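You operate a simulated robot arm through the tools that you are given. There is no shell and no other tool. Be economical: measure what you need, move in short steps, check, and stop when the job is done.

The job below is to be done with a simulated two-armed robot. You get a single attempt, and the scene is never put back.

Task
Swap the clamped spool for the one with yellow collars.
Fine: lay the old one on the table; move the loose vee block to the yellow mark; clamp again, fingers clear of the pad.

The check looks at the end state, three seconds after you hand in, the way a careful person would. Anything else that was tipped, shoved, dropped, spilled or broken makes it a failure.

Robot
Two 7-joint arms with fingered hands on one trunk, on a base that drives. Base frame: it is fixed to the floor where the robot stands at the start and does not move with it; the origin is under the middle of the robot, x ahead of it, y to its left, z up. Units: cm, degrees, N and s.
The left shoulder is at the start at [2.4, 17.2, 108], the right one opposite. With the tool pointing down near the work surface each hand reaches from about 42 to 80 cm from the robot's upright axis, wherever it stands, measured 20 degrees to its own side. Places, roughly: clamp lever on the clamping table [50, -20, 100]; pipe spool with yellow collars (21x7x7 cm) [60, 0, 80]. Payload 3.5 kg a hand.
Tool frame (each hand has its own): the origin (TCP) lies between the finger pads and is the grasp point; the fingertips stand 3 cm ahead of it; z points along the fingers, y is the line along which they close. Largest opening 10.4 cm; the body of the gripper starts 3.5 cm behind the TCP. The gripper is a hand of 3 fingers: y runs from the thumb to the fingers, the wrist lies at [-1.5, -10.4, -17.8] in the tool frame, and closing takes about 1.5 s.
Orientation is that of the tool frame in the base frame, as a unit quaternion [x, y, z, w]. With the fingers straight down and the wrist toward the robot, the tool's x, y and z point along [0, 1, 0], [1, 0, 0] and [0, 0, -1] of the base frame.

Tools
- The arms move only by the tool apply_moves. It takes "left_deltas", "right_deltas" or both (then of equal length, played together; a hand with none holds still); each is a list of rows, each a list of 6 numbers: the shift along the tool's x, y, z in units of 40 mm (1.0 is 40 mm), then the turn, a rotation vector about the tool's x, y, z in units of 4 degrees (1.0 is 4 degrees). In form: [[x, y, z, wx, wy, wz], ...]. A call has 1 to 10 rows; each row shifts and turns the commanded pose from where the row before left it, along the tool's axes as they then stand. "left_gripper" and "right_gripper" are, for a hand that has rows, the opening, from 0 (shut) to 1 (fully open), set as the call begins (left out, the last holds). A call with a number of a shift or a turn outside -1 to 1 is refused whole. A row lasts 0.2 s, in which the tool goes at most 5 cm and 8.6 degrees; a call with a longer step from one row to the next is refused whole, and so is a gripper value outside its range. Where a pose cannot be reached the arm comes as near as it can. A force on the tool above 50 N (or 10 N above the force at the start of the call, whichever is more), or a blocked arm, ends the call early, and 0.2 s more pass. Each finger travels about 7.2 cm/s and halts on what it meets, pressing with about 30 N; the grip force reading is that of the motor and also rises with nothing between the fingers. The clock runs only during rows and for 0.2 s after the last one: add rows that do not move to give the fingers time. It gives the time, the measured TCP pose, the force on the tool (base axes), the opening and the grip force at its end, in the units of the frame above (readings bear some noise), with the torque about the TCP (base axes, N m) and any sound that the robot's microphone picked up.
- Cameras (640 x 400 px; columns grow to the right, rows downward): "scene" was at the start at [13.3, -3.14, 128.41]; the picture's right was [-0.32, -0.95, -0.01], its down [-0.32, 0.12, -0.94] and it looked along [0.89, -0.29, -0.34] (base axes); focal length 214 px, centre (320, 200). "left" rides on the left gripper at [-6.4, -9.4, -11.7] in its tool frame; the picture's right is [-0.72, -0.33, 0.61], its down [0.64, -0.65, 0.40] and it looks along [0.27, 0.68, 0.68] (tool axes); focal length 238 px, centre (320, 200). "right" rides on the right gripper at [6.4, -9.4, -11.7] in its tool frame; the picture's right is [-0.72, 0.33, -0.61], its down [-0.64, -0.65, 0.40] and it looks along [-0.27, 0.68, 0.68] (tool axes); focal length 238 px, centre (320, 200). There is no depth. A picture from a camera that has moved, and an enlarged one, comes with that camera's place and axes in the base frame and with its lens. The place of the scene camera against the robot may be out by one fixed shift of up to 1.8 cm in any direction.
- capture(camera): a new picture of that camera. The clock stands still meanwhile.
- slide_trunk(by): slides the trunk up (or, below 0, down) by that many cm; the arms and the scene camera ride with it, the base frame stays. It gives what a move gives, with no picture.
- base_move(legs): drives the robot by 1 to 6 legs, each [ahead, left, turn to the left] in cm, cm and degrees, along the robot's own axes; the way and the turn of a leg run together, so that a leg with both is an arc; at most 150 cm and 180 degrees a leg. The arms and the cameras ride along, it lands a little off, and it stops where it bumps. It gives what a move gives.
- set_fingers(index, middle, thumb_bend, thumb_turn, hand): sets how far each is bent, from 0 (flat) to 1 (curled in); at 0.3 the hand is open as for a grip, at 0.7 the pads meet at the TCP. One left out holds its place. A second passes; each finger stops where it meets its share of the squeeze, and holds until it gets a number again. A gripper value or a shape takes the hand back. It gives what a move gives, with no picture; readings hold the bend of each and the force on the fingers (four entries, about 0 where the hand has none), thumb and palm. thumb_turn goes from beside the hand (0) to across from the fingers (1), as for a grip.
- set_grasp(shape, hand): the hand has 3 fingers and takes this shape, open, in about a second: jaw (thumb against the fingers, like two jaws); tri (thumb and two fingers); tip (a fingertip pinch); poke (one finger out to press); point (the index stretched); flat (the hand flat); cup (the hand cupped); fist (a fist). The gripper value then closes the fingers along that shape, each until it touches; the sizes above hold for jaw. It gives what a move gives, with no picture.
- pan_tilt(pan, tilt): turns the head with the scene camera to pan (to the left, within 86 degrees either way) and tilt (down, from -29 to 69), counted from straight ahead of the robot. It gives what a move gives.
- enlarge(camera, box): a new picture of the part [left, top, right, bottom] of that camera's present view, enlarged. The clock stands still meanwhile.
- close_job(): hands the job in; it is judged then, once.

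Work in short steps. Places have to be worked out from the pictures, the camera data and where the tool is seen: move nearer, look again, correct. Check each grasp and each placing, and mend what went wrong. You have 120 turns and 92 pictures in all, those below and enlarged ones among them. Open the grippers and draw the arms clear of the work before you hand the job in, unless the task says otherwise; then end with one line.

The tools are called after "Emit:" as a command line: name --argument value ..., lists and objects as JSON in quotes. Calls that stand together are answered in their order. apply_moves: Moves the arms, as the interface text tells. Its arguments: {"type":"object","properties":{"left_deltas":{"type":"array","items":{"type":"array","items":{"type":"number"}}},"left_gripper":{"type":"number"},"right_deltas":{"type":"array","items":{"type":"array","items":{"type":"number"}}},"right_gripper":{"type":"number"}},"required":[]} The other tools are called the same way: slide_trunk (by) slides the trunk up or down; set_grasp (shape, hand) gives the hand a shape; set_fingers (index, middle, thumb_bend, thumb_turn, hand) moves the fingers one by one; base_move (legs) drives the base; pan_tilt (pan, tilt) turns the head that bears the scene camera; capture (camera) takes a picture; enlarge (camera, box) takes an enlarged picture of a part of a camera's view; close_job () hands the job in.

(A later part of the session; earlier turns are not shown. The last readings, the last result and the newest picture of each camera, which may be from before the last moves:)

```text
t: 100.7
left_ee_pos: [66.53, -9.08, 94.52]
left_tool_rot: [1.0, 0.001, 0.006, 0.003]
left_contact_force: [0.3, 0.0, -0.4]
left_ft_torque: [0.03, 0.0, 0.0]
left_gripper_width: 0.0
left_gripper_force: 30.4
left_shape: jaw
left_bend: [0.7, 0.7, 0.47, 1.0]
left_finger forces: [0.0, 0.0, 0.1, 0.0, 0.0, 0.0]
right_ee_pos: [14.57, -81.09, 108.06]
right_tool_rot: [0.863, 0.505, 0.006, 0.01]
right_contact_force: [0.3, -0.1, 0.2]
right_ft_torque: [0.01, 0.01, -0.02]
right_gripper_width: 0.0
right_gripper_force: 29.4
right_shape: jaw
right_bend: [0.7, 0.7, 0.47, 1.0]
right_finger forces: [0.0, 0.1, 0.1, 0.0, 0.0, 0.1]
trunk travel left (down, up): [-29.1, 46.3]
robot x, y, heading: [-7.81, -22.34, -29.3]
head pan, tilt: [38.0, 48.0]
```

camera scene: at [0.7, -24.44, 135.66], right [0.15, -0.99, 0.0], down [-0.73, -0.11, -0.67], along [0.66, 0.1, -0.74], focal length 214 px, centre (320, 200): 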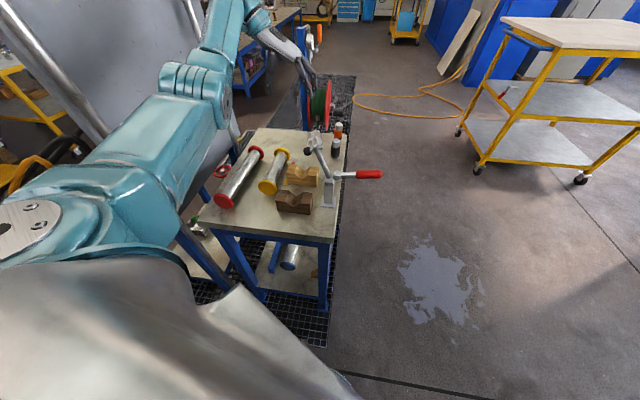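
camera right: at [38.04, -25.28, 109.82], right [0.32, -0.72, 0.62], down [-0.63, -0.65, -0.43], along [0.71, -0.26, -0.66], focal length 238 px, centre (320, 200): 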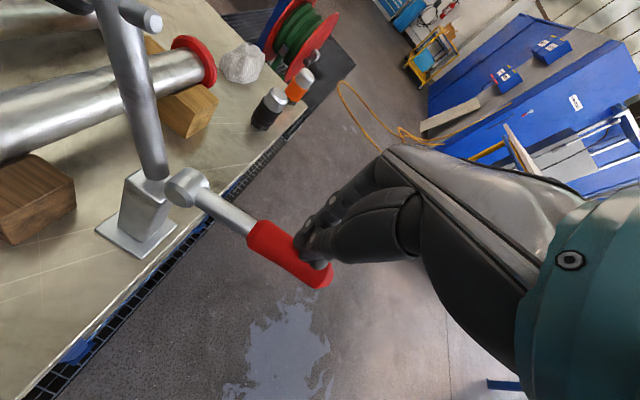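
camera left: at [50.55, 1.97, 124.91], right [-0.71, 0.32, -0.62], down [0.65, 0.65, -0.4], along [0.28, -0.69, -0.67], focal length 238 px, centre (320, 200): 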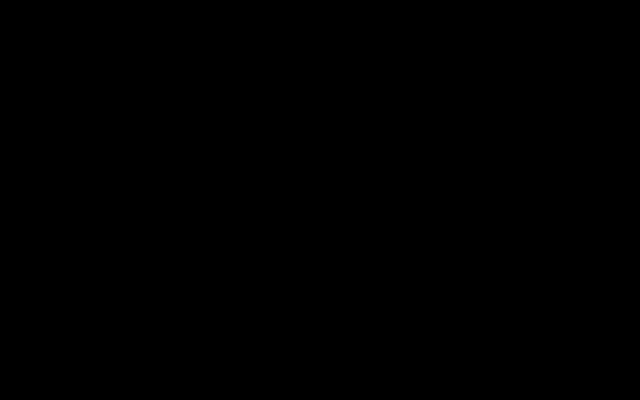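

In position. I descend to z≈83.8 behind the block and take a scene zoom.

Emit:
apply_moves --left_deltas '[[0, 0.08, 0.7, 0, 0, 0], [0, 0, 0.7, 0, 0, 0], [0, 0, 0.7, 0, 0, 0], [0, 0, 0.55, 0, 0, 0], [0, 0, 0, 0, 0, 0]]'

Emit:
enlarge --camera "scene" --box '[220, 130, 380, 230]'

```text
t: 101.9
left_ee_pos: [64.28, -9.49, 84.28]
left_tool_rot: [1.0, 0.0, 0.006, 0.005]
left_contact_force: [-0.1, -0.3, 0.9]
left_ft_torque: [0.0, 0.0, 0.01]
left_gripper_width: 0.01
left_gripper_force: 29.9
left_shape: jaw
left_bend: [0.7, 0.7, 0.47, 1.0]
left_finger forces: [0.0, 0.0, 0.0, 0.0, 0.1, 0.0]
left hand out of reach, approached as far as the arm can: row 1, 2, 3, 4
right_ee_pos: [14.52, -81.25, 108.04]
right_tool_rot: [0.863, 0.505, 0.007, 0.009]
right_contact_force: [-0.2, -0.7, -0.6]
right_ft_torque: [0.05, 0.0, -0.01]
right_gripper_width: 0.0
right_gripper_force: 30.0
right_shape: jaw
right_bend: [0.7, 0.7, 0.47, 1.0]
right_finger forces: [0.0, 0.1, 0.0, 0.0, 0.0, 0.1]
trunk travel left (down, up): [-29.1, 46.3]
robot x, y, heading: [-7.64, -22.37, -29.1]
head pan, tilt: [38.0, 48.0]
```

```text
4.00 times, centred on (300, 180) of scene
camera zoom: at [7.69, -24.45, 135.67], right [0.15, -0.99, 0.0], down [-0.73, -0.11, -0.67], along [0.66, 0.1, -0.74], focal length 858 px, centre (400, 280)
```

zoom: 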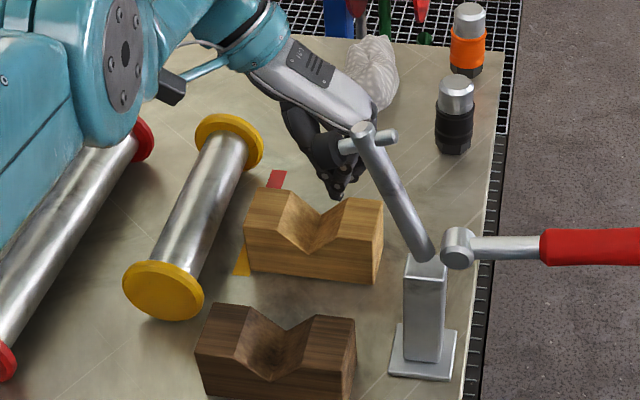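

Fingers are behind the block. I approach in -x by 1.6 cm in small steps, watching for contact.

Emit:
apply_moves --left_deltas '[[-0.1, 0, 0, 0, 0, 0], [-0.1, 0, 0, 0, 0, 0], [-0.1, 0, 0, 0, 0, 0], [-0.1, 0, 0, 0, 0, 0], [0, 0, 0, 0, 0, 0]]'

Emit:
apply_moves --left_deltas '[[-0.1, 0, 0, 0, 0, 0], [-0.1, 0, 0, 0, 0, 0], [0, 0, 0, 0, 0, 0]]'

Emit:
enlarge --camera "scene" --box '[220, 130, 380, 230]'

```text
t: 103.1
left_ee_pos: [64.01, -9.42, 84.16]
left_tool_rot: [1.0, 0.0, 0.004, 0.004]
left_contact_force: [-0.4, 0.6, -0.5]
left_ft_torque: [-0.05, 0.01, 0.02]
left_gripper_width: 0.02
left_gripper_force: 29.8
left_shape: jaw
left_bend: [0.7, 0.7, 0.47, 1.0]
left_finger forces: [0.0, 0.1, 0.0, 0.0, 0.0, 0.0]
left hand out of reach, approached as far as the arm can: row 2, 3, 4
right_ee_pos: [14.71, -80.99, 108.06]
right_tool_rot: [0.863, 0.506, 0.006, 0.009]
right_contact_force: [0.5, -0.1, 0.6]
right_ft_torque: [-0.02, -0.01, 0.01]
right_gripper_width: 0.0
right_gripper_force: 30.2
right_shape: jaw
right_bend: [0.7, 0.7, 0.47, 1.0]
right_finger forces: [0.1, 0.1, 0.0, 0.0, 0.0, 0.0]
trunk travel left (down, up): [-29.1, 46.3]
robot x, y, heading: [-7.45, -21.76, -29.0]
head pan, tilt: [38.0, 48.0]
```

```text
t: 103.9
left_ee_pos: [64.14, -9.38, 84.18]
left_tool_rot: [1.0, 0.0, 0.006, 0.005]
left_contact_force: [0.0, -0.3, -0.5]
left_ft_torque: [0.01, 0.02, 0.0]
left_gripper_width: 0.0
left_gripper_force: 29.9
left_shape: jaw
left_bend: [0.7, 0.7, 0.47, 1.0]
left_finger forces: [0.1, 0.1, 0.0, 0.0, 0.0, 0.0]
left hand out of reach, approached as far as the arm can: row 1, 2
right_ee_pos: [14.6, -81.09, 107.99]
right_tool_rot: [0.863, 0.506, 0.007, 0.009]
right_contact_force: [-0.1, -0.3, -0.2]
right_ft_torque: [0.01, 0.03, 0.0]
right_gripper_width: 0.0
right_gripper_force: 29.8
right_shape: jaw
right_bend: [0.7, 0.7, 0.47, 1.0]
right_finger forces: [0.1, 0.0, 0.1, 0.1, 0.0, 0.0]
trunk travel left (down, up): [-29.1, 46.3]
robot x, y, heading: [-7.2, -22.0, -29.1]
head pan, tilt: [38.0, 48.0]
```

```text
4.00 times, centred on (300, 180) of scene
camera zoom: at [7.7, -24.45, 135.66], right [0.15, -0.99, 0.0], down [-0.73, -0.11, -0.67], along [0.66, 0.1, -0.74], focal length 858 px, centre (400, 280)
```

zoom: 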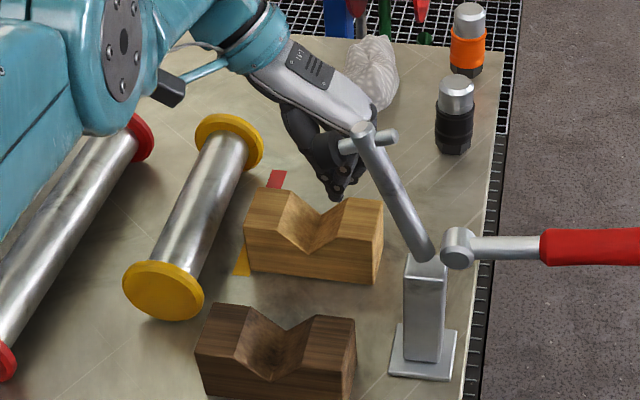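

The arm is on a joint-limit locus at this yaw. For pushing, yaw is irrelevant, so I yaw back 16° to loosen it and then push in -x.

Emit:
apply_moves --left_deltas '[[0, 0, 0, 0, 0, -1], [0, 0, 0, 0, 0, -1], [0, 0, 0, 0, 0, -1], [0, 0, 0, 0, 0, -1], [-0.1, -0.03, 0, 0, 0, 0], [-0.1, -0.03, 0, 0, 0, 0], [0, 0, 0, 0, 0, 0]]'

```text
t: 105.5
left_ee_pos: [66.66, -9.1, 83.18]
left_tool_rot: [0.99, 0.139, 0.005, 0.004]
left_contact_force: [0.1, 0.6, 0.5]
left_ft_torque: [0.02, -0.02, -0.01]
left_gripper_width: 0.03
left_gripper_force: 29.9
left_shape: jaw
left_bend: [0.7, 0.7, 0.47, 1.0]
left_finger forces: [0.0, 0.0, 0.1, 0.0, 0.0, 0.1]
left hand out of reach, approached as far as the arm can: row 1, 2, 3, 4, 5, 6
right_ee_pos: [14.62, -81.06, 107.98]
right_tool_rot: [0.863, 0.505, 0.007, 0.01]
right_contact_force: [0.2, -0.8, 0.0]
right_ft_torque: [-0.03, 0.02, -0.02]
right_gripper_width: 0.0
right_gripper_force: 30.1
right_shape: jaw
right_bend: [0.7, 0.7, 0.47, 1.0]
right_finger forces: [0.1, 0.0, 0.1, 0.0, 0.0, 0.0]
trunk travel left (down, up): [-29.1, 46.3]
robot x, y, heading: [-7.53, -22.22, -29.3]
head pan, tilt: [38.0, 48.0]
```

That direction is worse, so I yaw the other way (to −16°) and see whether x can decrease.

Emit:
apply_moves --left_deltas '[[0, 0, -0.1, 0, 0, 1], [0, 0, -0.1, 0, 0, 1], [0, 0, 0, 0, 0, 1], [0, 0, 0, 0, 0, 1], [0, 0, 0, 0, 0, 1], [0, 0, 0, 0, 0, 1], [0, 0, 0, 0, 0, 1], [0, 0, 0, 0, 0, 1]]'

Emit:
apply_moves --left_deltas '[[-0.1, 0.03, 0, 0, 0, 0], [-0.1, 0.03, 0, 0, 0, 0], [-0.1, 0.03, 0, 0, 0, 0], [0, 0, 0, 0, 0, 0]]'

```text
t: 107.3
left_ee_pos: [61.42, -9.06, 84.9]
left_tool_rot: [0.99, -0.14, 0.005, 0.003]
left_contact_force: [0.9, 0.5, -0.3]
left_ft_torque: [-0.02, -0.02, 0.0]
left_gripper_width: 0.0
left_gripper_force: 29.7
left_shape: jaw
left_bend: [0.7, 0.7, 0.47, 1.0]
left_finger forces: [0.1, 0.1, 0.1, 0.0, 0.0, 0.0]
left hand out of reach, approached as far as the arm can: row 1, 2, 3, 4, 5, 6, 7, 8
right_ee_pos: [14.6, -81.09, 107.95]
right_tool_rot: [0.863, 0.505, 0.006, 0.009]
right_contact_force: [-0.5, -0.9, -0.2]
right_ft_torque: [0.04, 0.02, -0.02]
right_gripper_width: 0.0
right_gripper_force: 29.8
right_shape: jaw
right_bend: [0.7, 0.7, 0.47, 1.0]
right_finger forces: [0.0, 0.1, 0.0, 0.1, 0.1, 0.0]
trunk travel left (down, up): [-29.1, 46.3]
robot x, y, heading: [-7.62, -21.7, -29.3]
head pan, tilt: [38.0, 48.0]
```

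```text
t: 108.3
left_ee_pos: [61.6, -9.09, 84.92]
left_tool_rot: [0.99, -0.139, 0.007, 0.003]
left_contact_force: [-0.2, -0.3, 0.1]
left_ft_torque: [-0.02, -0.02, 0.02]
left_gripper_width: 0.01
left_gripper_force: 30.0
left_shape: jaw
left_bend: [0.7, 0.7, 0.47, 1.0]
left_finger forces: [0.0, 0.0, 0.0, 0.0, 0.1, 0.1]
left hand out of reach, approached as far as the arm can: row 1, 2, 3
right_ee_pos: [14.67, -81.04, 107.96]
right_tool_rot: [0.863, 0.505, 0.006, 0.009]
right_contact_force: [0.0, -0.8, 0.2]
right_ft_torque: [-0.01, -0.02, -0.01]
right_gripper_width: 0.0
right_gripper_force: 29.8
right_shape: jaw
right_bend: [0.7, 0.7, 0.47, 1.0]
right_finger forces: [0.0, 0.0, 0.1, 0.0, 0.0, 0.0]
trunk travel left (down, up): [-29.1, 46.3]
robot x, y, heading: [-7.19, -22.32, -29.1]
head pan, tilt: [38.0, 48.0]
```

The minimum reach is the limit, so I use the base: drive ~1.5 cm back along −x so the fingers push the block, then check.

Emit:
base_move --legs '[[-1.3, -0.73, 0]]'

Emit:
enlarge --camera "scene" --box '[235, 140, 363, 220]'

```text
t: 109.0
left_ee_pos: [59.89, -9.0, 84.98]
left_tool_rot: [0.99, -0.139, 0.007, 0.003]
left_contact_force: [0.0, 0.6, -0.1]
left_ft_torque: [-0.01, -0.01, -0.03]
left_gripper_width: 0.01
left_gripper_force: 30.3
left_shape: jaw
left_bend: [0.7, 0.7, 0.47, 1.0]
left_finger forces: [0.0, 0.1, 0.1, 0.1, 0.1, 0.1]
right_ee_pos: [12.96, -81.12, 108.03]
right_tool_rot: [0.863, 0.505, 0.007, 0.009]
right_contact_force: [0.7, 0.3, 0.2]
right_ft_torque: [0.01, -0.01, 0.01]
right_gripper_width: 0.02
right_gripper_force: 29.7
right_shape: jaw
right_bend: [0.7, 0.7, 0.47, 1.0]
right_finger forces: [0.0, 0.0, 0.1, 0.0, 0.0, 0.0]
trunk travel left (down, up): [-29.1, 46.3]
robot x, y, heading: [-9.2, -21.88, -29.3]
head pan, tilt: [38.0, 48.0]
```

```text
5.00 times, centred on (299, 180) of scene
camera zoom: at [6.11, -24.44, 135.67], right [0.15, -0.99, 0.0], down [-0.73, -0.11, -0.67], along [0.66, 0.1, -0.74], focal length 1072 px, centre (425, 300)
```

zoom: 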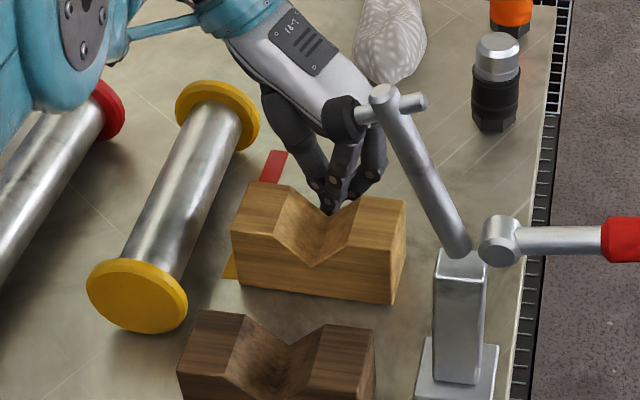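

The block moved ~1.3 cm, square to the other. Its initial offset on the red mark was similar (~−1.4), so I push just 0.3 cm more for collar clearance.

Emit:
base_move --legs '[[-0.27, -0.15, 0]]'

Emit:
enlarge --camera "scene" --box '[235, 140, 363, 220]'

```text
t: 109.8
left_ee_pos: [59.82, -9.11, 84.83]
left_tool_rot: [0.99, -0.138, 0.006, 0.002]
left_contact_force: [0.3, 0.1, -0.1]
left_ft_torque: [-0.01, 0.01, 0.02]
left_gripper_width: 0.0
left_gripper_force: 29.7
left_shape: jaw
left_bend: [0.7, 0.7, 0.47, 1.0]
left_finger forces: [0.0, 0.0, 0.0, 0.1, 0.1, 0.0]
right_ee_pos: [12.82, -80.97, 107.93]
right_tool_rot: [0.863, 0.505, 0.008, 0.008]
right_contact_force: [0.1, 0.9, 0.7]
right_ft_torque: [0.0, 0.01, 0.03]
right_gripper_width: 0.02
right_gripper_force: 29.7
right_shape: jaw
right_bend: [0.7, 0.7, 0.47, 1.0]
right_finger forces: [0.1, 0.0, 0.0, 0.0, 0.0, 0.0]
trunk travel left (down, up): [-29.1, 46.3]
robot x, y, heading: [-9.3, -22.15, -29.3]
head pan, tilt: [38.0, 48.0]
```

```text
5.00 times, centred on (299, 180) of scene
camera zoom: at [5.9, -24.44, 135.66], right [0.15, -0.99, 0.0], down [-0.73, -0.11, -0.67], along [0.66, 0.1, -0.74], focal length 1072 px, centre (425, 300)
```

zoom: 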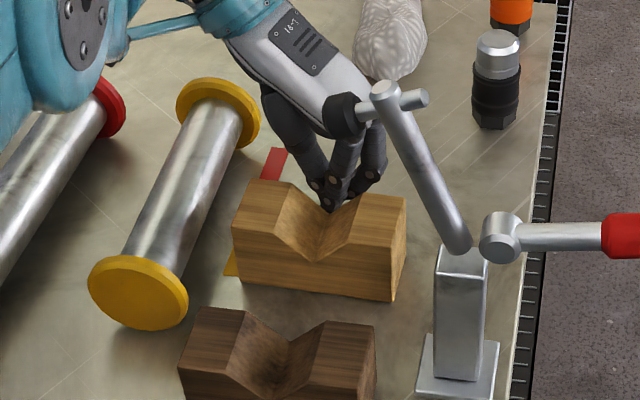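

Good: blocks now spaced for the yellow spool. I lift the hand straight up, raise the trunk 2.4 cm again, and yaw back to 0° while backing the robot to the proven stance.

Emit:
apply_moves --left_deltas '[[0.05, 0, -0.3, 0, 0, 0], [0.05, 0, -0.8, 0, 0, 0], [0, 0, -0.9, 0, 0, 0], [0, 0, -0.9, 0, 0, 0], [0, 0, -0.9, 0, 0, 0], [0, 0, -0.9, 0, 0, 0], [0, 0, -0.9, 0, 0, 0]]'

Emit:
slide_trunk --by 2.4

Emit:
base_move --legs '[[-4.5, -2.5, 0]]'

Emit:
apply_moves --left_deltas '[[0, -0.6, 0, 0, 0, -1], [0, -0.6, 0, 0, 0, -1], [0, -0.6, 0, 0, 0, -1], [0, -0.6, 0, 0, 0, -1], [0, -0.6, 0, 0, 0, 0], [0, 0, 0, 0, 0, 0]]' --left_gripper 1

```text
t: 111.4
left_ee_pos: [61.85, -8.89, 107.05]
left_tool_rot: [0.99, -0.139, 0.005, 0.002]
left_contact_force: [0.1, 0.2, 0.3]
left_ft_torque: [-0.01, -0.03, 0.02]
left_gripper_width: 0.0
left_gripper_force: 29.9
left_shape: jaw
left_bend: [0.7, 0.7, 0.47, 1.0]
left_finger forces: [0.0, 0.1, 0.1, 0.0, 0.0, 0.0]
left hand out of reach, approached as far as the arm can: row 2, 3, 4
right_ee_pos: [12.8, -81.13, 107.95]
right_tool_rot: [0.863, 0.505, 0.007, 0.008]
right_contact_force: [0.9, -0.3, 0.3]
right_ft_torque: [0.03, 0.01, -0.04]
right_gripper_width: 0.03
right_gripper_force: 29.8
right_shape: jaw
right_bend: [0.7, 0.7, 0.47, 1.0]
right_finger forces: [0.1, 0.1, 0.0, 0.0, 0.1, 0.0]
trunk travel left (down, up): [-29.1, 46.3]
robot x, y, heading: [-9.19, -21.73, -29.0]
head pan, tilt: [38.0, 48.0]
```

```text
t: 112.1
left_ee_pos: [61.58, -8.72, 109.49]
left_tool_rot: [0.99, -0.14, 0.008, 0.004]
left_contact_force: [0.1, -0.7, -0.3]
left_ft_torque: [-0.01, 0.02, 0.03]
left_gripper_width: 0.0
left_gripper_force: 30.2
left_shape: jaw
left_bend: [0.7, 0.7, 0.47, 1.0]
left_finger forces: [0.0, 0.0, 0.0, 0.0, 0.0, 0.1]
right_ee_pos: [12.86, -81.12, 110.37]
right_tool_rot: [0.863, 0.505, 0.007, 0.01]
right_contact_force: [0.1, 1.2, -0.5]
right_ft_torque: [-0.02, -0.02, 0.02]
right_gripper_width: 0.0
right_gripper_force: 30.4
right_shape: jaw
right_bend: [0.7, 0.7, 0.47, 1.0]
right_finger forces: [0.0, 0.1, 0.0, 0.0, 0.0, 0.1]
trunk travel left (down, up): [-31.5, 43.9]
robot x, y, heading: [-9.04, -22.04, -29.0]
head pan, tilt: [38.0, 48.0]
```

```text
t: 113.0
left_ee_pos: [56.44, -8.73, 109.52]
left_tool_rot: [0.99, -0.139, 0.008, 0.003]
left_contact_force: [-0.8, 0.1, 0.2]
left_ft_torque: [0.02, 0.0, 0.01]
left_gripper_width: 0.02
left_gripper_force: 30.4
left_shape: jaw
left_bend: [0.7, 0.7, 0.47, 1.0]
left_finger forces: [0.0, 0.1, 0.1, 0.1, 0.0, 0.0]
right_ee_pos: [7.56, -81.06, 110.34]
right_tool_rot: [0.863, 0.505, 0.008, 0.01]
right_contact_force: [-0.6, -0.1, 0.4]
right_ft_torque: [-0.02, -0.03, -0.02]
right_gripper_width: 0.0
right_gripper_force: 29.5
right_shape: jaw
right_bend: [0.7, 0.7, 0.47, 1.0]
right_finger forces: [0.0, 0.0, 0.0, 0.0, 0.1, 0.0]
trunk travel left (down, up): [-31.5, 43.9]
robot x, y, heading: [-14.51, -21.91, -29.1]
head pan, tilt: [38.0, 48.0]
```

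```text
t: 114.4
left_ee_pos: [56.82, 3.07, 109.15]
left_tool_rot: [1.0, 0.001, 0.007, 0.004]
left_contact_force: [-0.5, -0.6, -0.2]
left_ft_torque: [-0.02, 0.01, 0.0]
left_gripper_width: 10.38
left_gripper_force: 0.1
left_shape: jaw
left_bend: [0.3, 0.3, 0.3, 0.98]
left_finger forces: [0.0, 0.0, 0.0, 0.0, 0.1, 0.0]
left hand out of reach, approached as far as the arm can: row 1, 3, 5
right_ee_pos: [7.67, -81.01, 110.41]
right_tool_rot: [0.863, 0.505, 0.007, 0.009]
right_contact_force: [-0.2, -0.1, 1.0]
right_ft_torque: [0.0, 0.02, -0.01]
right_gripper_width: 0.01
right_gripper_force: 30.2
right_shape: jaw
right_bend: [0.7, 0.7, 0.47, 1.0]
right_finger forces: [0.0, 0.0, 0.0, 0.0, 0.0, 0.2]
trunk travel left (down, up): [-31.5, 43.9]
robot x, y, heading: [-14.41, -22.18, -29.1]
head pan, tilt: [38.0, 48.0]
```

The hand is over the yellow spool at (56.8,3.1). I verify alignment with a scene zoom before descending.

Emit:
enlarge --camera "scene" --box '[200, 90, 360, 190]'

```text
4.00 times, centred on (280, 140) of scene
camera zoom: at [0.04, -24.01, 138.1], right [0.15, -0.99, 0.0], down [-0.73, -0.11, -0.67], along [0.66, 0.1, -0.74], focal length 858 px, centre (480, 440)
```

zoom: 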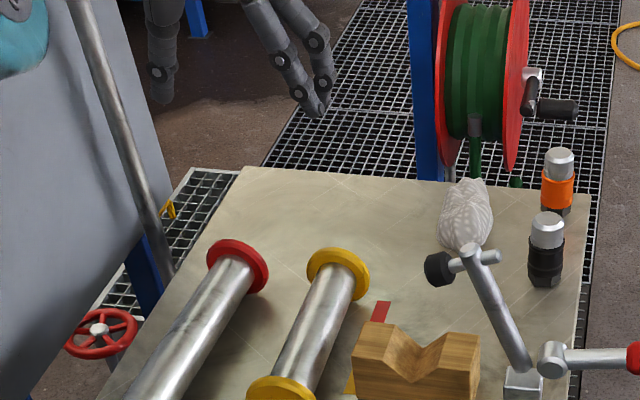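

Comparing earlier pictures, the yellow spool got rolled to y≈0.2 when the fingers opened at the red spool, so it is now only ~2.4 cm from the loose block. I re-aim: TCP y≈0.9 with opening 0.8 so the fingers fit between, and stop at z≈93 to check.

Emit:
apply_moves --left_deltas '[[0.1, 0.5, 0.3, 0, 0, 0], [0, 0.05, 0.9, 0, 0, 0], [0, 0, 0.9, 0, 0, 0], [0, 0, 0.9, 0, 0, 0], [0, 0, 0.9, 0, 0, 0], [0, 0, 0, 0, 0, 0]]' --left_gripper 0.8

Emit:
enlarge --camera "scene" --box '[220, 120, 348, 200]'

```text
t: 115.8
left_ee_pos: [56.58, 0.68, 93.65]
left_tool_rot: [1.0, 0.0, 0.007, 0.005]
left_contact_force: [0.1, -0.3, 0.1]
left_ft_torque: [0.0, 0.0, 0.01]
left_gripper_width: 8.32
left_gripper_force: 0.1
left_shape: jaw
left_bend: [0.27, 0.34, 0.49, 0.99]
left_finger forces: [0.0, 0.0, 0.0, 0.1, 0.1, 0.0]
left hand out of reach, approached as far as the arm can: row 5
right_ee_pos: [7.66, -81.04, 110.38]
right_tool_rot: [0.863, 0.505, 0.008, 0.009]
right_contact_force: [0.0, -0.3, -1.6]
right_ft_torque: [0.03, 0.05, 0.0]
right_gripper_width: 0.0
right_gripper_force: 30.0
right_shape: jaw
right_bend: [0.7, 0.7, 0.47, 1.0]
right_finger forces: [0.0, 0.0, 0.0, 0.1, 0.1, 0.0]
trunk travel left (down, up): [-31.5, 43.9]
robot x, y, heading: [-14.22, -21.98, -29.4]
head pan, tilt: [38.0, 48.0]
```

```text
5.00 times, centred on (284, 160) of scene
camera zoom: at [0.0, -23.99, 138.11], right [0.15, -0.99, 0.0], down [-0.73, -0.11, -0.67], along [0.66, 0.1, -0.74], focal length 1072 px, centre (500, 400)
```

zoom: 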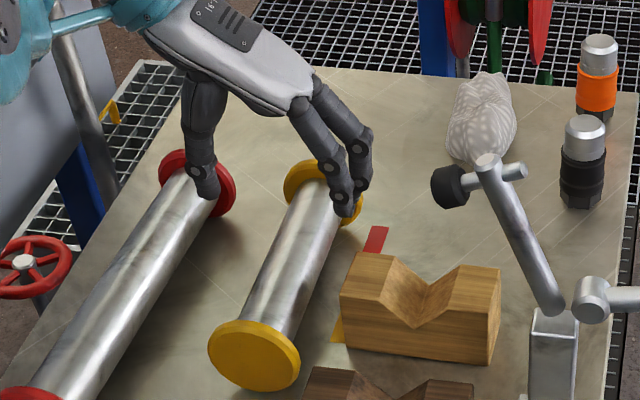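

Scene check (offset calibrated by the fingertips): tube axis y≈1.15, block edge ≈−3.6. I set opening 0.7, TCP y≈1.7 and descend.

Emit:
apply_moves --left_deltas '[[0.1, -0.25, 0, 0, 0, 0], [0, 0, 0.4, 0, 0, 0], [0, 0, 0.4, 0, 0, 0], [0, 0, 0, 0, 0, 0]]' --left_gripper 0.7

Emit:
enlarge --camera "scene" --box '[236, 135, 332, 195]'

```text
t: 116.8
left_ee_pos: [55.65, 1.56, 90.39]
left_tool_rot: [1.0, -0.001, 0.007, 0.004]
left_contact_force: [0.3, 0.2, 0.0]
left_ft_torque: [-0.02, 0.02, -0.01]
left_gripper_width: 7.31
left_gripper_force: 0.0
left_shape: jaw
left_bend: [0.27, 0.37, 0.58, 0.99]
left_finger forces: [0.0, 0.1, 0.0, 0.1, 0.0, 0.0]
left hand out of reach, approached as far as the arm can: row 1, 3
right_ee_pos: [7.68, -81.06, 110.3]
right_tool_rot: [0.863, 0.505, 0.007, 0.009]
right_contact_force: [-0.3, 0.6, -0.2]
right_ft_torque: [0.0, 0.01, -0.02]
right_gripper_width: 0.0
right_gripper_force: 29.7
right_shape: jaw
right_bend: [0.7, 0.7, 0.47, 1.0]
right_finger forces: [0.0, 0.0, 0.0, 0.1, 0.0, 0.0]
trunk travel left (down, up): [-31.5, 43.9]
robot x, y, heading: [-14.58, -22.12, -29.0]
head pan, tilt: [38.0, 48.0]
```

```text
6.67 times, centred on (284, 165) of scene
camera zoom: at [0.03, -23.98, 138.1], right [0.15, -0.99, 0.0], down [-0.73, -0.11, -0.67], along [0.66, 0.1, -0.74], focal length 1430 px, centre (560, 433)
```

zoom: 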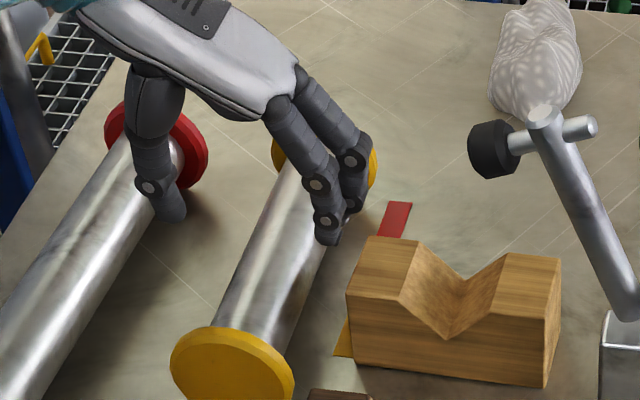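

At max reach x shrinks while descending; I drive 4 cm ahead along x, then shift +0.7 in y and descend.

Emit:
base_move --legs '[[3.5, 1.95, 0]]'

Emit:
apply_moves --left_deltas '[[-0.3, -0.15, 0.2, 0, 0, 0], [-0.2, 0, 0.4, 0, 0, 0], [0, 0, 0.4, 0, 0, 0], [0, 0, 0.4, 0, 0, 0], [0, 0, 0.2, 0, 0, 0]]'

```text
t: 117.7
left_ee_pos: [59.72, 1.56, 90.55]
left_tool_rot: [1.0, 0.0, 0.006, 0.003]
left_contact_force: [0.1, -0.3, 0.2]
left_ft_torque: [0.0, 0.01, 0.02]
left_gripper_width: 7.35
left_gripper_force: 0.0
left_shape: jaw
left_bend: [0.27, 0.37, 0.58, 0.99]
left_finger forces: [0.1, 0.0, 0.0, 0.0, 0.0, 0.0]
right_ee_pos: [12.01, -81.0, 110.25]
right_tool_rot: [0.862, 0.506, 0.006, 0.009]
right_contact_force: [-0.2, -0.2, -0.1]
right_ft_torque: [-0.02, 0.05, 0.04]
right_gripper_width: 0.02
right_gripper_force: 29.7
right_shape: jaw
right_bend: [0.7, 0.7, 0.47, 1.0]
right_finger forces: [0.1, 0.0, 0.1, 0.0, 0.0, 0.0]
trunk travel left (down, up): [-31.5, 43.9]
robot x, y, heading: [-10.5, -21.99, -29.4]
head pan, tilt: [38.0, 48.0]
```

```text
t: 118.9
left_ee_pos: [57.51, 2.32, 83.96]
left_tool_rot: [1.0, 0.0, 0.007, 0.004]
left_contact_force: [-0.3, -0.1, -0.2]
left_ft_torque: [-0.01, 0.03, 0.05]
left_gripper_width: 7.3
left_gripper_force: 0.1
left_shape: jaw
left_bend: [0.27, 0.37, 0.58, 0.99]
left_finger forces: [0.1, 0.4, 0.0, 0.1, 0.1, 0.1]
left hand out of reach, approached as far as the arm can: row 1, 4
right_ee_pos: [11.73, -81.07, 110.41]
right_tool_rot: [0.862, 0.506, 0.008, 0.008]
right_contact_force: [-0.1, -0.1, 0.5]
right_ft_torque: [-0.01, 0.01, 0.01]
right_gripper_width: 0.0
right_gripper_force: 30.1
right_shape: jaw
right_bend: [0.7, 0.7, 0.47, 1.0]
right_finger forces: [0.0, 0.1, 0.0, 0.0, 0.0, 0.0]
trunk travel left (down, up): [-31.5, 43.9]
robot x, y, heading: [-10.42, -22.47, -29.4]
head pan, tilt: [38.0, 48.0]
```

No contact force. A zoom to confirm the fingers straddle the tube and clear the block.

Emit:
enlarge --camera "scene" --box '[225, 140, 337, 210]'

```text
5.71 times, centred on (281, 175) of scene
camera zoom: at [4.01, -24.0, 138.1], right [0.15, -0.99, 0.0], down [-0.73, -0.11, -0.67], along [0.66, 0.1, -0.74], focal length 1226 px, centre (543, 343)
```

zoom: 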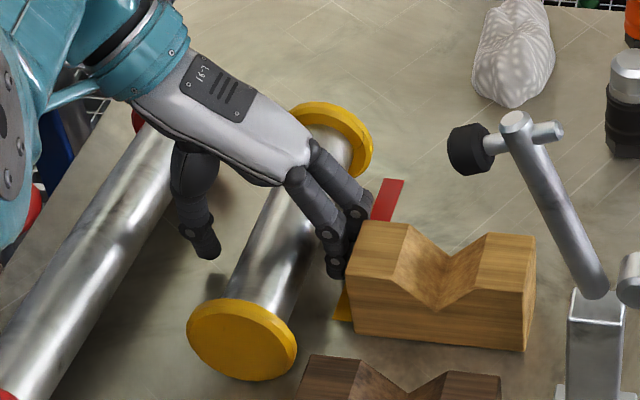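

Fingers are between tube and block, thumb on the other side. I close.

Emit:
apply_moves --left_deltas '[[0, 0, 0, 0, 0, 0], [0, 0, 0, 0, 0, 0], [0, 0, 0, 0, 0, 0], [0, 0, 0, 0, 0, 0], [0, 0, 0, 0, 0, 0], [0, 0, 0, 0, 0, 0], [0, 0, 0, 0, 0, 0]]' --left_gripper 0

Emit:
apply_moves --left_deltas '[[0, 0, -0.25, 0, 0, 0], [0, 0, -0.5, 0, 0, 0], [0, 0, -0.5, 0, 0, 0], [0, 0, 0, 0, 0, 0]]'

```text
t: 120.5
left_ee_pos: [57.49, 2.25, 83.93]
left_tool_rot: [1.0, 0.002, 0.007, 0.005]
left_contact_force: [0.8, -0.5, 0.0]
left_ft_torque: [0.02, 0.07, 0.04]
left_gripper_width: 2.91
left_gripper_force: 29.9
left_shape: jaw
left_bend: [0.74, 0.56, 0.77, 1.0]
left_finger forces: [17.2, 7.7, 0.0, 0.0, 22.1, 0.1]
right_ee_pos: [11.86, -81.03, 110.31]
right_tool_rot: [0.862, 0.506, 0.007, 0.01]
right_contact_force: [0.7, 0.1, -0.7]
right_ft_torque: [-0.04, 0.03, 0.04]
right_gripper_width: 0.0
right_gripper_force: 30.1
right_shape: jaw
right_bend: [0.7, 0.7, 0.47, 1.0]
right_finger forces: [0.1, 0.0, 0.1, 0.0, 0.1, 0.0]
trunk travel left (down, up): [-31.5, 43.9]
robot x, y, heading: [-10.38, -22.09, -29.2]
head pan, tilt: [38.0, 48.0]
```

```text
t: 121.5
left_ee_pos: [57.29, 2.39, 88.95]
left_tool_rot: [1.0, 0.001, 0.007, 0.004]
left_contact_force: [-0.5, -0.5, -6.5]
left_ft_torque: [0.04, 0.02, 0.03]
left_gripper_width: 2.92
left_gripper_force: 30.2
left_shape: jaw
left_bend: [0.74, 0.56, 0.77, 1.0]
left_finger forces: [17.2, 7.7, 0.0, 0.0, 22.0, 0.0]
right_ee_pos: [11.74, -81.03, 110.41]
right_tool_rot: [0.862, 0.506, 0.006, 0.009]
right_contact_force: [0.7, 0.0, 1.3]
right_ft_torque: [0.0, 0.0, -0.02]
right_gripper_width: 0.04
right_gripper_force: 30.3
right_shape: jaw
right_bend: [0.7, 0.7, 0.47, 1.0]
right_finger forces: [0.0, 0.1, 0.0, 0.0, 0.1, 0.0]
trunk travel left (down, up): [-31.5, 43.9]
robot x, y, heading: [-10.19, -21.71, -29.1]
head pan, tilt: [38.0, 48.0]
```

Held: 6.5 N, torque ≈0, so the grip is at the spool's middle (x≈57.3). I carry it at low height (TCP z≈91.5, below the raised pad) over to y≈−9.2, then will shift −x with the base.

Emit:
apply_moves --left_deltas '[[0, 0, -0.65, 0, 0, 0], [0, 0.6, 0, 0, 0, 0], [0, 0.8, 0, 0, 0, 0], [0, 0.8, 0, 0, 0, 0], [0, 0.7, 0, 0, 0, 0], [0, 0, 0, 0, 0, 0]]'

Emit:
enlarge --camera "scene" --box '[225, 140, 353, 220]'

```text
t: 122.9
left_ee_pos: [57.28, -9.22, 91.66]
left_tool_rot: [1.0, 0.0, 0.008, 0.005]
left_contact_force: [-0.4, -0.6, -7.6]
left_ft_torque: [0.02, 0.03, 0.0]
left_gripper_width: 2.91
left_gripper_force: 29.9
left_shape: jaw
left_bend: [0.74, 0.56, 0.77, 1.0]
left_finger forces: [17.1, 7.7, 0.1, 0.1, 22.2, 0.0]
right_ee_pos: [11.73, -80.92, 110.46]
right_tool_rot: [0.863, 0.506, 0.006, 0.01]
right_contact_force: [0.5, -0.1, -0.2]
right_ft_torque: [0.01, 0.04, 0.01]
right_gripper_width: 0.01
right_gripper_force: 30.1
right_shape: jaw
right_bend: [0.7, 0.7, 0.47, 1.0]
right_finger forces: [0.0, 0.0, 0.0, 0.0, 0.1, 0.0]
trunk travel left (down, up): [-31.5, 43.9]
robot x, y, heading: [-10.5, -21.93, -29.2]
head pan, tilt: [38.0, 48.0]
```

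```text
5.00 times, centred on (289, 180) of scene
camera zoom: at [4.07, -23.94, 138.09], right [0.15, -0.99, 0.0], down [-0.73, -0.11, -0.67], along [0.66, 0.1, -0.74], focal length 1072 px, centre (475, 300)
```

zoom: 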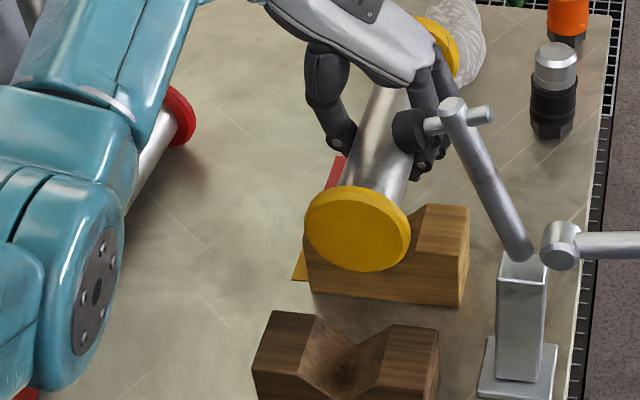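

Now I lower to TCP z≈90 (collars still just above the block tops) and drive 7 cm back along −x, beneath the raised pad.

Emit:
apply_moves --left_deltas '[[0, 0, 0.2, 0, 0, 0], [0, 0, 0.2, 0, 0, 0], [0, 0, 0, 0, 0, 0]]'

Emit:
base_move --legs '[[-6.1, -3.42, 0]]'

Emit:
enlarge --camera "scene" --box '[233, 110, 361, 190]'

```text
t: 123.7
left_ee_pos: [57.31, -9.28, 90.18]
left_tool_rot: [1.0, 0.001, 0.008, 0.004]
left_contact_force: [-0.1, 0.4, -5.8]
left_ft_torque: [0.05, 0.04, -0.01]
left_gripper_width: 2.89
left_gripper_force: 30.1
left_shape: jaw
left_bend: [0.74, 0.56, 0.77, 1.0]
left_finger forces: [17.1, 7.8, 0.0, 0.0, 22.1, 0.1]
right_ee_pos: [11.84, -80.98, 110.4]
right_tool_rot: [0.863, 0.506, 0.007, 0.01]
right_contact_force: [0.3, 0.3, 0.0]
right_ft_torque: [-0.01, 0.0, 0.01]
right_gripper_width: 0.01
right_gripper_force: 29.7
right_shape: jaw
right_bend: [0.7, 0.7, 0.47, 1.0]
right_finger forces: [0.0, 0.1, 0.1, 0.1, 0.0, 0.1]
trunk travel left (down, up): [-31.5, 43.9]
robot x, y, heading: [-10.54, -21.89, -29.2]
head pan, tilt: [38.0, 48.0]
```

```text
t: 124.7
left_ee_pos: [50.24, -9.39, 90.08]
left_tool_rot: [1.0, 0.0, 0.007, 0.004]
left_contact_force: [-0.1, -0.2, -5.6]
left_ft_torque: [0.03, 0.01, 0.0]
left_gripper_width: 2.9
left_gripper_force: 30.1
left_shape: jaw
left_bend: [0.74, 0.56, 0.77, 1.0]
left_finger forces: [17.3, 7.3, 0.0, 0.0, 21.9, 0.0]
right_ee_pos: [4.78, -80.96, 110.37]
right_tool_rot: [0.862, 0.507, 0.008, 0.009]
right_contact_force: [0.1, -0.4, 0.2]
right_ft_torque: [0.0, -0.02, -0.02]
right_gripper_width: 0.0
right_gripper_force: 29.8
right_shape: jaw
right_bend: [0.7, 0.7, 0.47, 1.0]
right_finger forces: [0.0, 0.0, 0.0, 0.1, 0.0, 0.1]
trunk travel left (down, up): [-31.5, 43.9]
robot x, y, heading: [-17.55, -21.8, -29.3]
head pan, tilt: [38.0, 48.0]
```

```text
5.00 times, centred on (297, 150) of scene
camera zoom: at [-3.01, -24.01, 138.11], right [0.15, -0.99, 0.0], down [-0.73, -0.11, -0.67], along [0.66, 0.1, -0.74], focal length 1072 px, centre (435, 450)
```

zoom: 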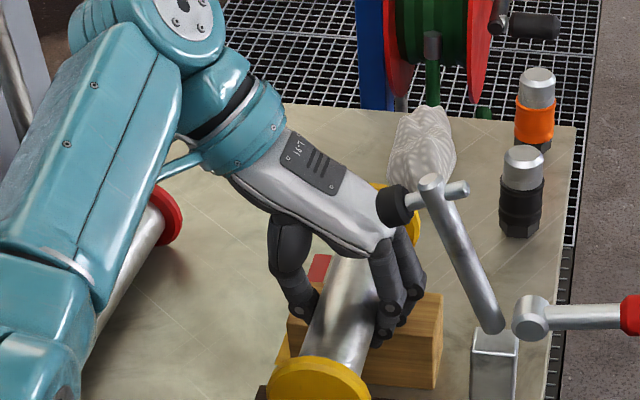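

No contact. I zoom lower to compare the near collar with the dark block.

Emit:
enlarge --camera "scene" --box '[253, 150, 349, 210]'

```text
6.67 times, centred on (301, 180) of scene
camera zoom: at [-3.01, -24.01, 138.11], right [0.15, -0.99, 0.0], down [-0.73, -0.11, -0.67], along [0.66, 0.1, -0.74], focal length 1430 px, centre (447, 333)
```

zoom: 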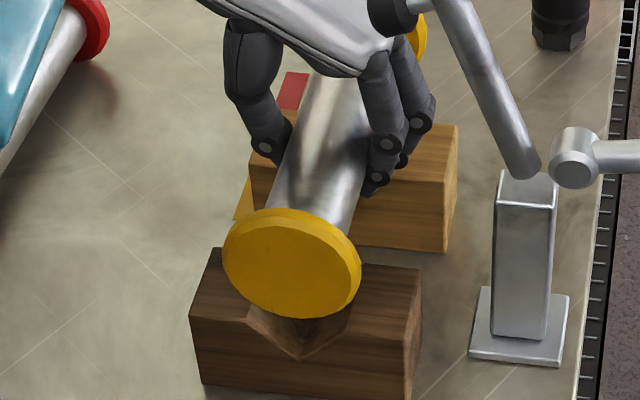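

Near collar face at (scene) x≈43.25 versus block near face 43.6; it must go ~0.95 cm further −x so the collar clears the block. I do this with the base and shift y +1.5 mm.

Emit:
base_move --legs '[[-0.83, -0.46, 0]]'

Emit:
apply_moves --left_deltas '[[0, -0.04, 0, 0, 0, 0], [0, 0, 0, 0, 0, 0]]'

Emit:
enlarge --camera "scene" --box '[253, 150, 349, 210]'

```text
t: 125.4
left_ee_pos: [49.57, -9.4, 90.07]
left_tool_rot: [1.0, 0.0, 0.006, 0.004]
left_contact_force: [-0.1, -0.4, -7.4]
left_ft_torque: [0.01, 0.05, -0.02]
left_gripper_width: 2.9
left_gripper_force: 30.3
left_shape: jaw
left_bend: [0.74, 0.56, 0.77, 1.0]
left_finger forces: [17.1, 7.5, 0.0, 0.1, 21.8, 0.0]
right_ee_pos: [3.76, -80.97, 110.45]
right_tool_rot: [0.862, 0.506, 0.006, 0.009]
right_contact_force: [0.0, 0.0, 0.3]
right_ft_torque: [0.01, 0.01, -0.01]
right_gripper_width: 0.0
right_gripper_force: 29.9
right_shape: jaw
right_bend: [0.7, 0.7, 0.47, 1.0]
right_finger forces: [0.0, 0.0, 0.0, 0.0, 0.0, 0.0]
trunk travel left (down, up): [-31.5, 43.9]
robot x, y, heading: [-17.95, -22.07, -29.1]
head pan, tilt: [38.0, 48.0]
```

```text
t: 126.0
left_ee_pos: [49.38, -9.19, 89.93]
left_tool_rot: [1.0, 0.002, 0.006, 0.003]
left_contact_force: [0.4, -0.2, -7.1]
left_ft_torque: [0.03, 0.03, 0.0]
left_gripper_width: 2.89
left_gripper_force: 30.0
left_shape: jaw
left_bend: [0.74, 0.56, 0.77, 1.0]
left_finger forces: [16.9, 7.6, 0.0, 0.1, 21.7, 0.1]
right_ee_pos: [4.0, -81.0, 110.46]
right_tool_rot: [0.862, 0.506, 0.007, 0.009]
right_contact_force: [-0.2, -0.4, -0.3]
right_ft_torque: [0.02, 0.0, 0.01]
right_gripper_width: 0.0
right_gripper_force: 29.9
right_shape: jaw
right_bend: [0.7, 0.7, 0.47, 1.0]
right_finger forces: [0.1, 0.0, 0.0, 0.0, 0.0, 0.0]
trunk travel left (down, up): [-31.5, 43.9]
robot x, y, heading: [-18.44, -22.23, -28.9]
head pan, tilt: [38.0, 48.0]
```

```text
6.67 times, centred on (301, 180) of scene
camera zoom: at [-3.82, -24.01, 138.09], right [0.15, -0.99, 0.0], down [-0.73, -0.11, -0.67], along [0.66, 0.1, -0.74], focal length 1430 px, centre (447, 333)
```

zoom: 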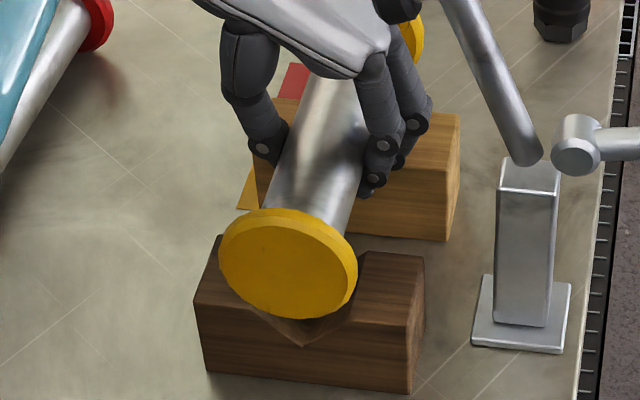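

Collar gaps now ≈0.4 (near) and 0.7 cm (far), and y is centred on the vee. I lower with the trunk (pure vertical) 2.5 cm.

Emit:
slide_trunk --by -2.5

Emit:
enlarge --camera "scene" --box '[253, 150, 349, 210]'

```text
t: 126.7
left_ee_pos: [49.45, -9.11, 87.48]
left_tool_rot: [1.0, 0.001, 0.007, 0.004]
left_contact_force: [0.4, -0.3, -7.3]
left_ft_torque: [0.0, 0.02, 0.03]
left_gripper_width: 2.9
left_gripper_force: 30.3
left_shape: jaw
left_bend: [0.74, 0.56, 0.77, 1.0]
left_finger forces: [16.7, 7.5, 0.0, 0.1, 21.6, 0.1]
right_ee_pos: [3.79, -81.02, 108.05]
right_tool_rot: [0.863, 0.506, 0.007, 0.01]
right_contact_force: [-0.2, -0.1, 1.3]
right_ft_torque: [-0.01, -0.02, -0.03]
right_gripper_width: 0.0
right_gripper_force: 29.9
right_shape: jaw
right_bend: [0.7, 0.7, 0.47, 1.0]
right_finger forces: [0.1, 0.0, 0.0, 0.0, 0.0, 0.0]
trunk travel left (down, up): [-29.0, 46.4]
robot x, y, heading: [-18.57, -22.0, -29.5]
head pan, tilt: [38.0, 48.0]
```

```text
6.67 times, centred on (301, 180) of scene
camera zoom: at [-3.08, -24.41, 135.56], right [0.15, -0.99, 0.0], down [-0.73, -0.11, -0.67], along [0.66, 0.1, -0.74], focal length 1430 px, centre (447, 333)
```

zoom: 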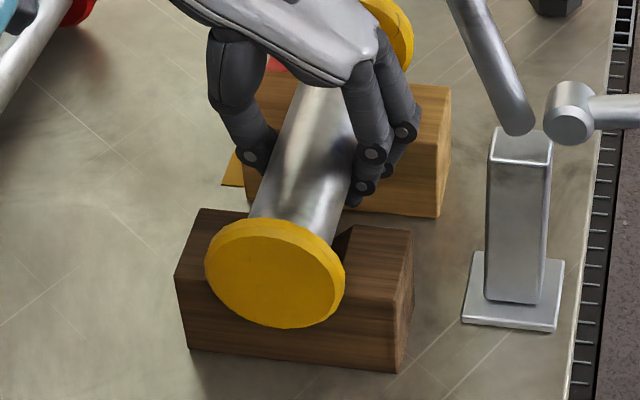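

The near collar is in front of the block face; full weight is still on the hand. I lower in small trunk steps.

Emit:
slide_trunk --by -0.4

Emit:
slide_trunk --by -0.3

```text
t: 127.3
left_ee_pos: [49.46, -9.14, 87.07]
left_tool_rot: [1.0, 0.001, 0.007, 0.004]
left_contact_force: [0.3, 0.6, -6.8]
left_ft_torque: [0.02, 0.03, 0.03]
left_gripper_width: 2.92
left_gripper_force: 30.3
left_shape: jaw
left_bend: [0.74, 0.56, 0.77, 1.0]
left_finger forces: [16.9, 7.7, 0.0, 0.0, 21.6, 0.0]
right_ee_pos: [3.83, -80.91, 107.54]
right_tool_rot: [0.862, 0.506, 0.007, 0.009]
right_contact_force: [0.5, -0.6, 0.0]
right_ft_torque: [0.02, 0.06, 0.01]
right_gripper_width: 0.02
right_gripper_force: 30.6
right_shape: jaw
right_bend: [0.7, 0.7, 0.47, 1.0]
right_finger forces: [0.0, 0.0, 0.1, 0.0, 0.1, 0.1]
trunk travel left (down, up): [-28.6, 46.8]
robot x, y, heading: [-17.92, -22.13, -29.1]
head pan, tilt: [38.0, 48.0]
```

```text
t: 127.8
left_ee_pos: [49.51, -9.19, 86.77]
left_tool_rot: [1.0, 0.001, 0.006, 0.004]
left_contact_force: [0.2, 0.5, -6.2]
left_ft_torque: [0.01, 0.03, 0.05]
left_gripper_width: 2.87
left_gripper_force: 30.2
left_shape: jaw
left_bend: [0.74, 0.56, 0.77, 1.0]
left_finger forces: [16.8, 7.6, 0.0, 0.1, 21.6, 0.0]
right_ee_pos: [3.95, -80.93, 107.17]
right_tool_rot: [0.862, 0.506, 0.007, 0.009]
right_contact_force: [0.4, -0.5, 0.6]
right_ft_torque: [0.0, -0.03, -0.05]
right_gripper_width: 0.0
right_gripper_force: 30.8
right_shape: jaw
right_bend: [0.7, 0.7, 0.47, 1.0]
right_finger forces: [0.1, 0.0, 0.1, 0.1, 0.1, 0.0]
trunk travel left (down, up): [-28.3, 47.1]
robot x, y, heading: [-18.64, -22.32, -29.3]
head pan, tilt: [38.0, 48.0]
```

Still hanging free; two more small steps.

Emit:
slide_trunk --by -0.25

Emit:
slide_trunk --by -0.25

```text
t: 128.3
left_ee_pos: [49.5, -9.07, 86.59]
left_tool_rot: [1.0, 0.001, 0.007, 0.004]
left_contact_force: [0.1, -0.2, -7.0]
left_ft_torque: [0.02, 0.01, -0.05]
left_gripper_width: 2.91
left_gripper_force: 30.0
left_shape: jaw
left_bend: [0.74, 0.56, 0.77, 1.0]
left_finger forces: [16.7, 7.5, 0.0, 0.1, 21.7, 0.0]
right_ee_pos: [3.77, -81.07, 107.07]
right_tool_rot: [0.862, 0.507, 0.006, 0.009]
right_contact_force: [-0.3, -0.4, -0.6]
right_ft_torque: [0.0, -0.02, 0.0]
right_gripper_width: 0.02
right_gripper_force: 30.1
right_shape: jaw
right_bend: [0.7, 0.7, 0.47, 1.0]
right_finger forces: [0.0, 0.1, 0.0, 0.1, 0.0, 0.1]
trunk travel left (down, up): [-28.0, 47.4]
robot x, y, heading: [-18.35, -21.85, -29.3]
head pan, tilt: [38.0, 48.0]
```

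```text
t: 128.8
left_ee_pos: [49.55, -9.21, 86.34]
left_tool_rot: [1.0, 0.002, 0.008, 0.005]
left_contact_force: [-0.3, -1.2, -4.0]
left_ft_torque: [0.02, 0.0, 0.01]
left_gripper_width: 2.89
left_gripper_force: 29.9
left_shape: jaw
left_bend: [0.74, 0.57, 0.77, 1.0]
left_finger forces: [17.0, 6.9, 0.0, 0.0, 21.0, 0.0]
right_ee_pos: [3.89, -81.04, 106.69]
right_tool_rot: [0.863, 0.506, 0.006, 0.01]
right_contact_force: [0.2, -0.2, 0.9]
right_ft_torque: [0.02, -0.03, -0.03]
right_gripper_width: 0.0
right_gripper_force: 30.0
right_shape: jaw
right_bend: [0.7, 0.7, 0.47, 1.0]
right_finger forces: [0.1, 0.0, 0.1, 0.1, 0.0, 0.0]
trunk travel left (down, up): [-27.8, 47.6]
robot x, y, heading: [-17.93, -22.12, -29.5]
head pan, tilt: [38.0, 48.0]
```

Weight is transferring. One more 2 mm step, then open to 0.8.

Emit:
slide_trunk --by -0.2

Emit:
apply_moves --left_deltas '[[0, 0, 0, 0, 0, 0], [0, 0, 0, 0, 0, 0], [0, 0, 0, 0, 0, 0], [0, 0, 0, 0, 0, 0], [0, 0, 0, 0, 0, 0]]' --left_gripper 0.85

Emit:
enlarge --camera "scene" --box '[253, 145, 349, 205]'

```text
t: 129.3
left_ee_pos: [49.42, -9.14, 86.17]
left_tool_rot: [1.0, 0.001, 0.008, 0.003]
left_contact_force: [1.5, -0.4, 1.2]
left_ft_torque: [-0.03, 0.02, 0.03]
left_gripper_width: 2.92
left_gripper_force: 29.7
left_shape: jaw
left_bend: [0.74, 0.57, 0.78, 1.0]
left_finger forces: [15.0, 5.8, 0.0, 0.0, 20.1, 0.0]
right_ee_pos: [3.86, -81.04, 106.64]
right_tool_rot: [0.862, 0.507, 0.007, 0.009]
right_contact_force: [-0.2, 0.3, 0.3]
right_ft_torque: [-0.03, -0.03, -0.01]
right_gripper_width: 0.0
right_gripper_force: 30.4
right_shape: jaw
right_bend: [0.7, 0.7, 0.47, 1.0]
right_finger forces: [0.0, 0.0, 0.1, 0.0, 0.1, 0.0]
trunk travel left (down, up): [-27.6, 47.8]
robot x, y, heading: [-18.22, -21.97, -29.1]
head pan, tilt: [38.0, 48.0]
```

```text
t: 130.5
left_ee_pos: [49.53, -9.03, 86.16]
left_tool_rot: [1.0, 0.001, 0.008, 0.004]
left_contact_force: [0.7, -0.8, -0.2]
left_ft_torque: [-0.02, -0.02, 0.04]
left_gripper_width: 8.8
left_gripper_force: 0.1
left_shape: jaw
left_bend: [0.27, 0.33, 0.44, 0.99]
left_finger forces: [0.0, 0.0, 0.1, 0.0, 0.0, 0.1]
right_ee_pos: [3.89, -81.01, 106.63]
right_tool_rot: [0.862, 0.507, 0.007, 0.009]
right_contact_force: [0.4, -0.5, 0.8]
right_ft_torque: [-0.02, 0.03, -0.02]
right_gripper_width: 0.0
right_gripper_force: 29.9
right_shape: jaw
right_bend: [0.7, 0.7, 0.47, 1.0]
right_finger forces: [0.0, 0.0, 0.1, 0.0, 0.1, 0.0]
trunk travel left (down, up): [-27.6, 47.8]
robot x, y, heading: [-18.28, -22.29, -29.0]
head pan, tilt: [38.0, 48.0]
```

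```text
6.67 times, centred on (301, 175) of scene
camera zoom: at [-2.61, -24.73, 134.13], right [0.15, -0.99, 0.0], down [-0.73, -0.11, -0.67], along [0.66, 0.1, -0.74], focal length 1430 px, centre (447, 367)
```

zoom: 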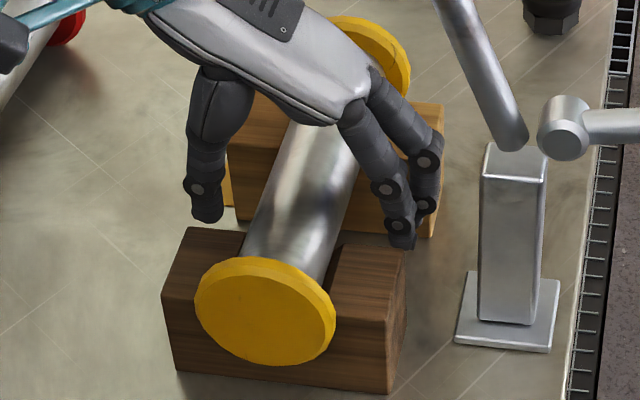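

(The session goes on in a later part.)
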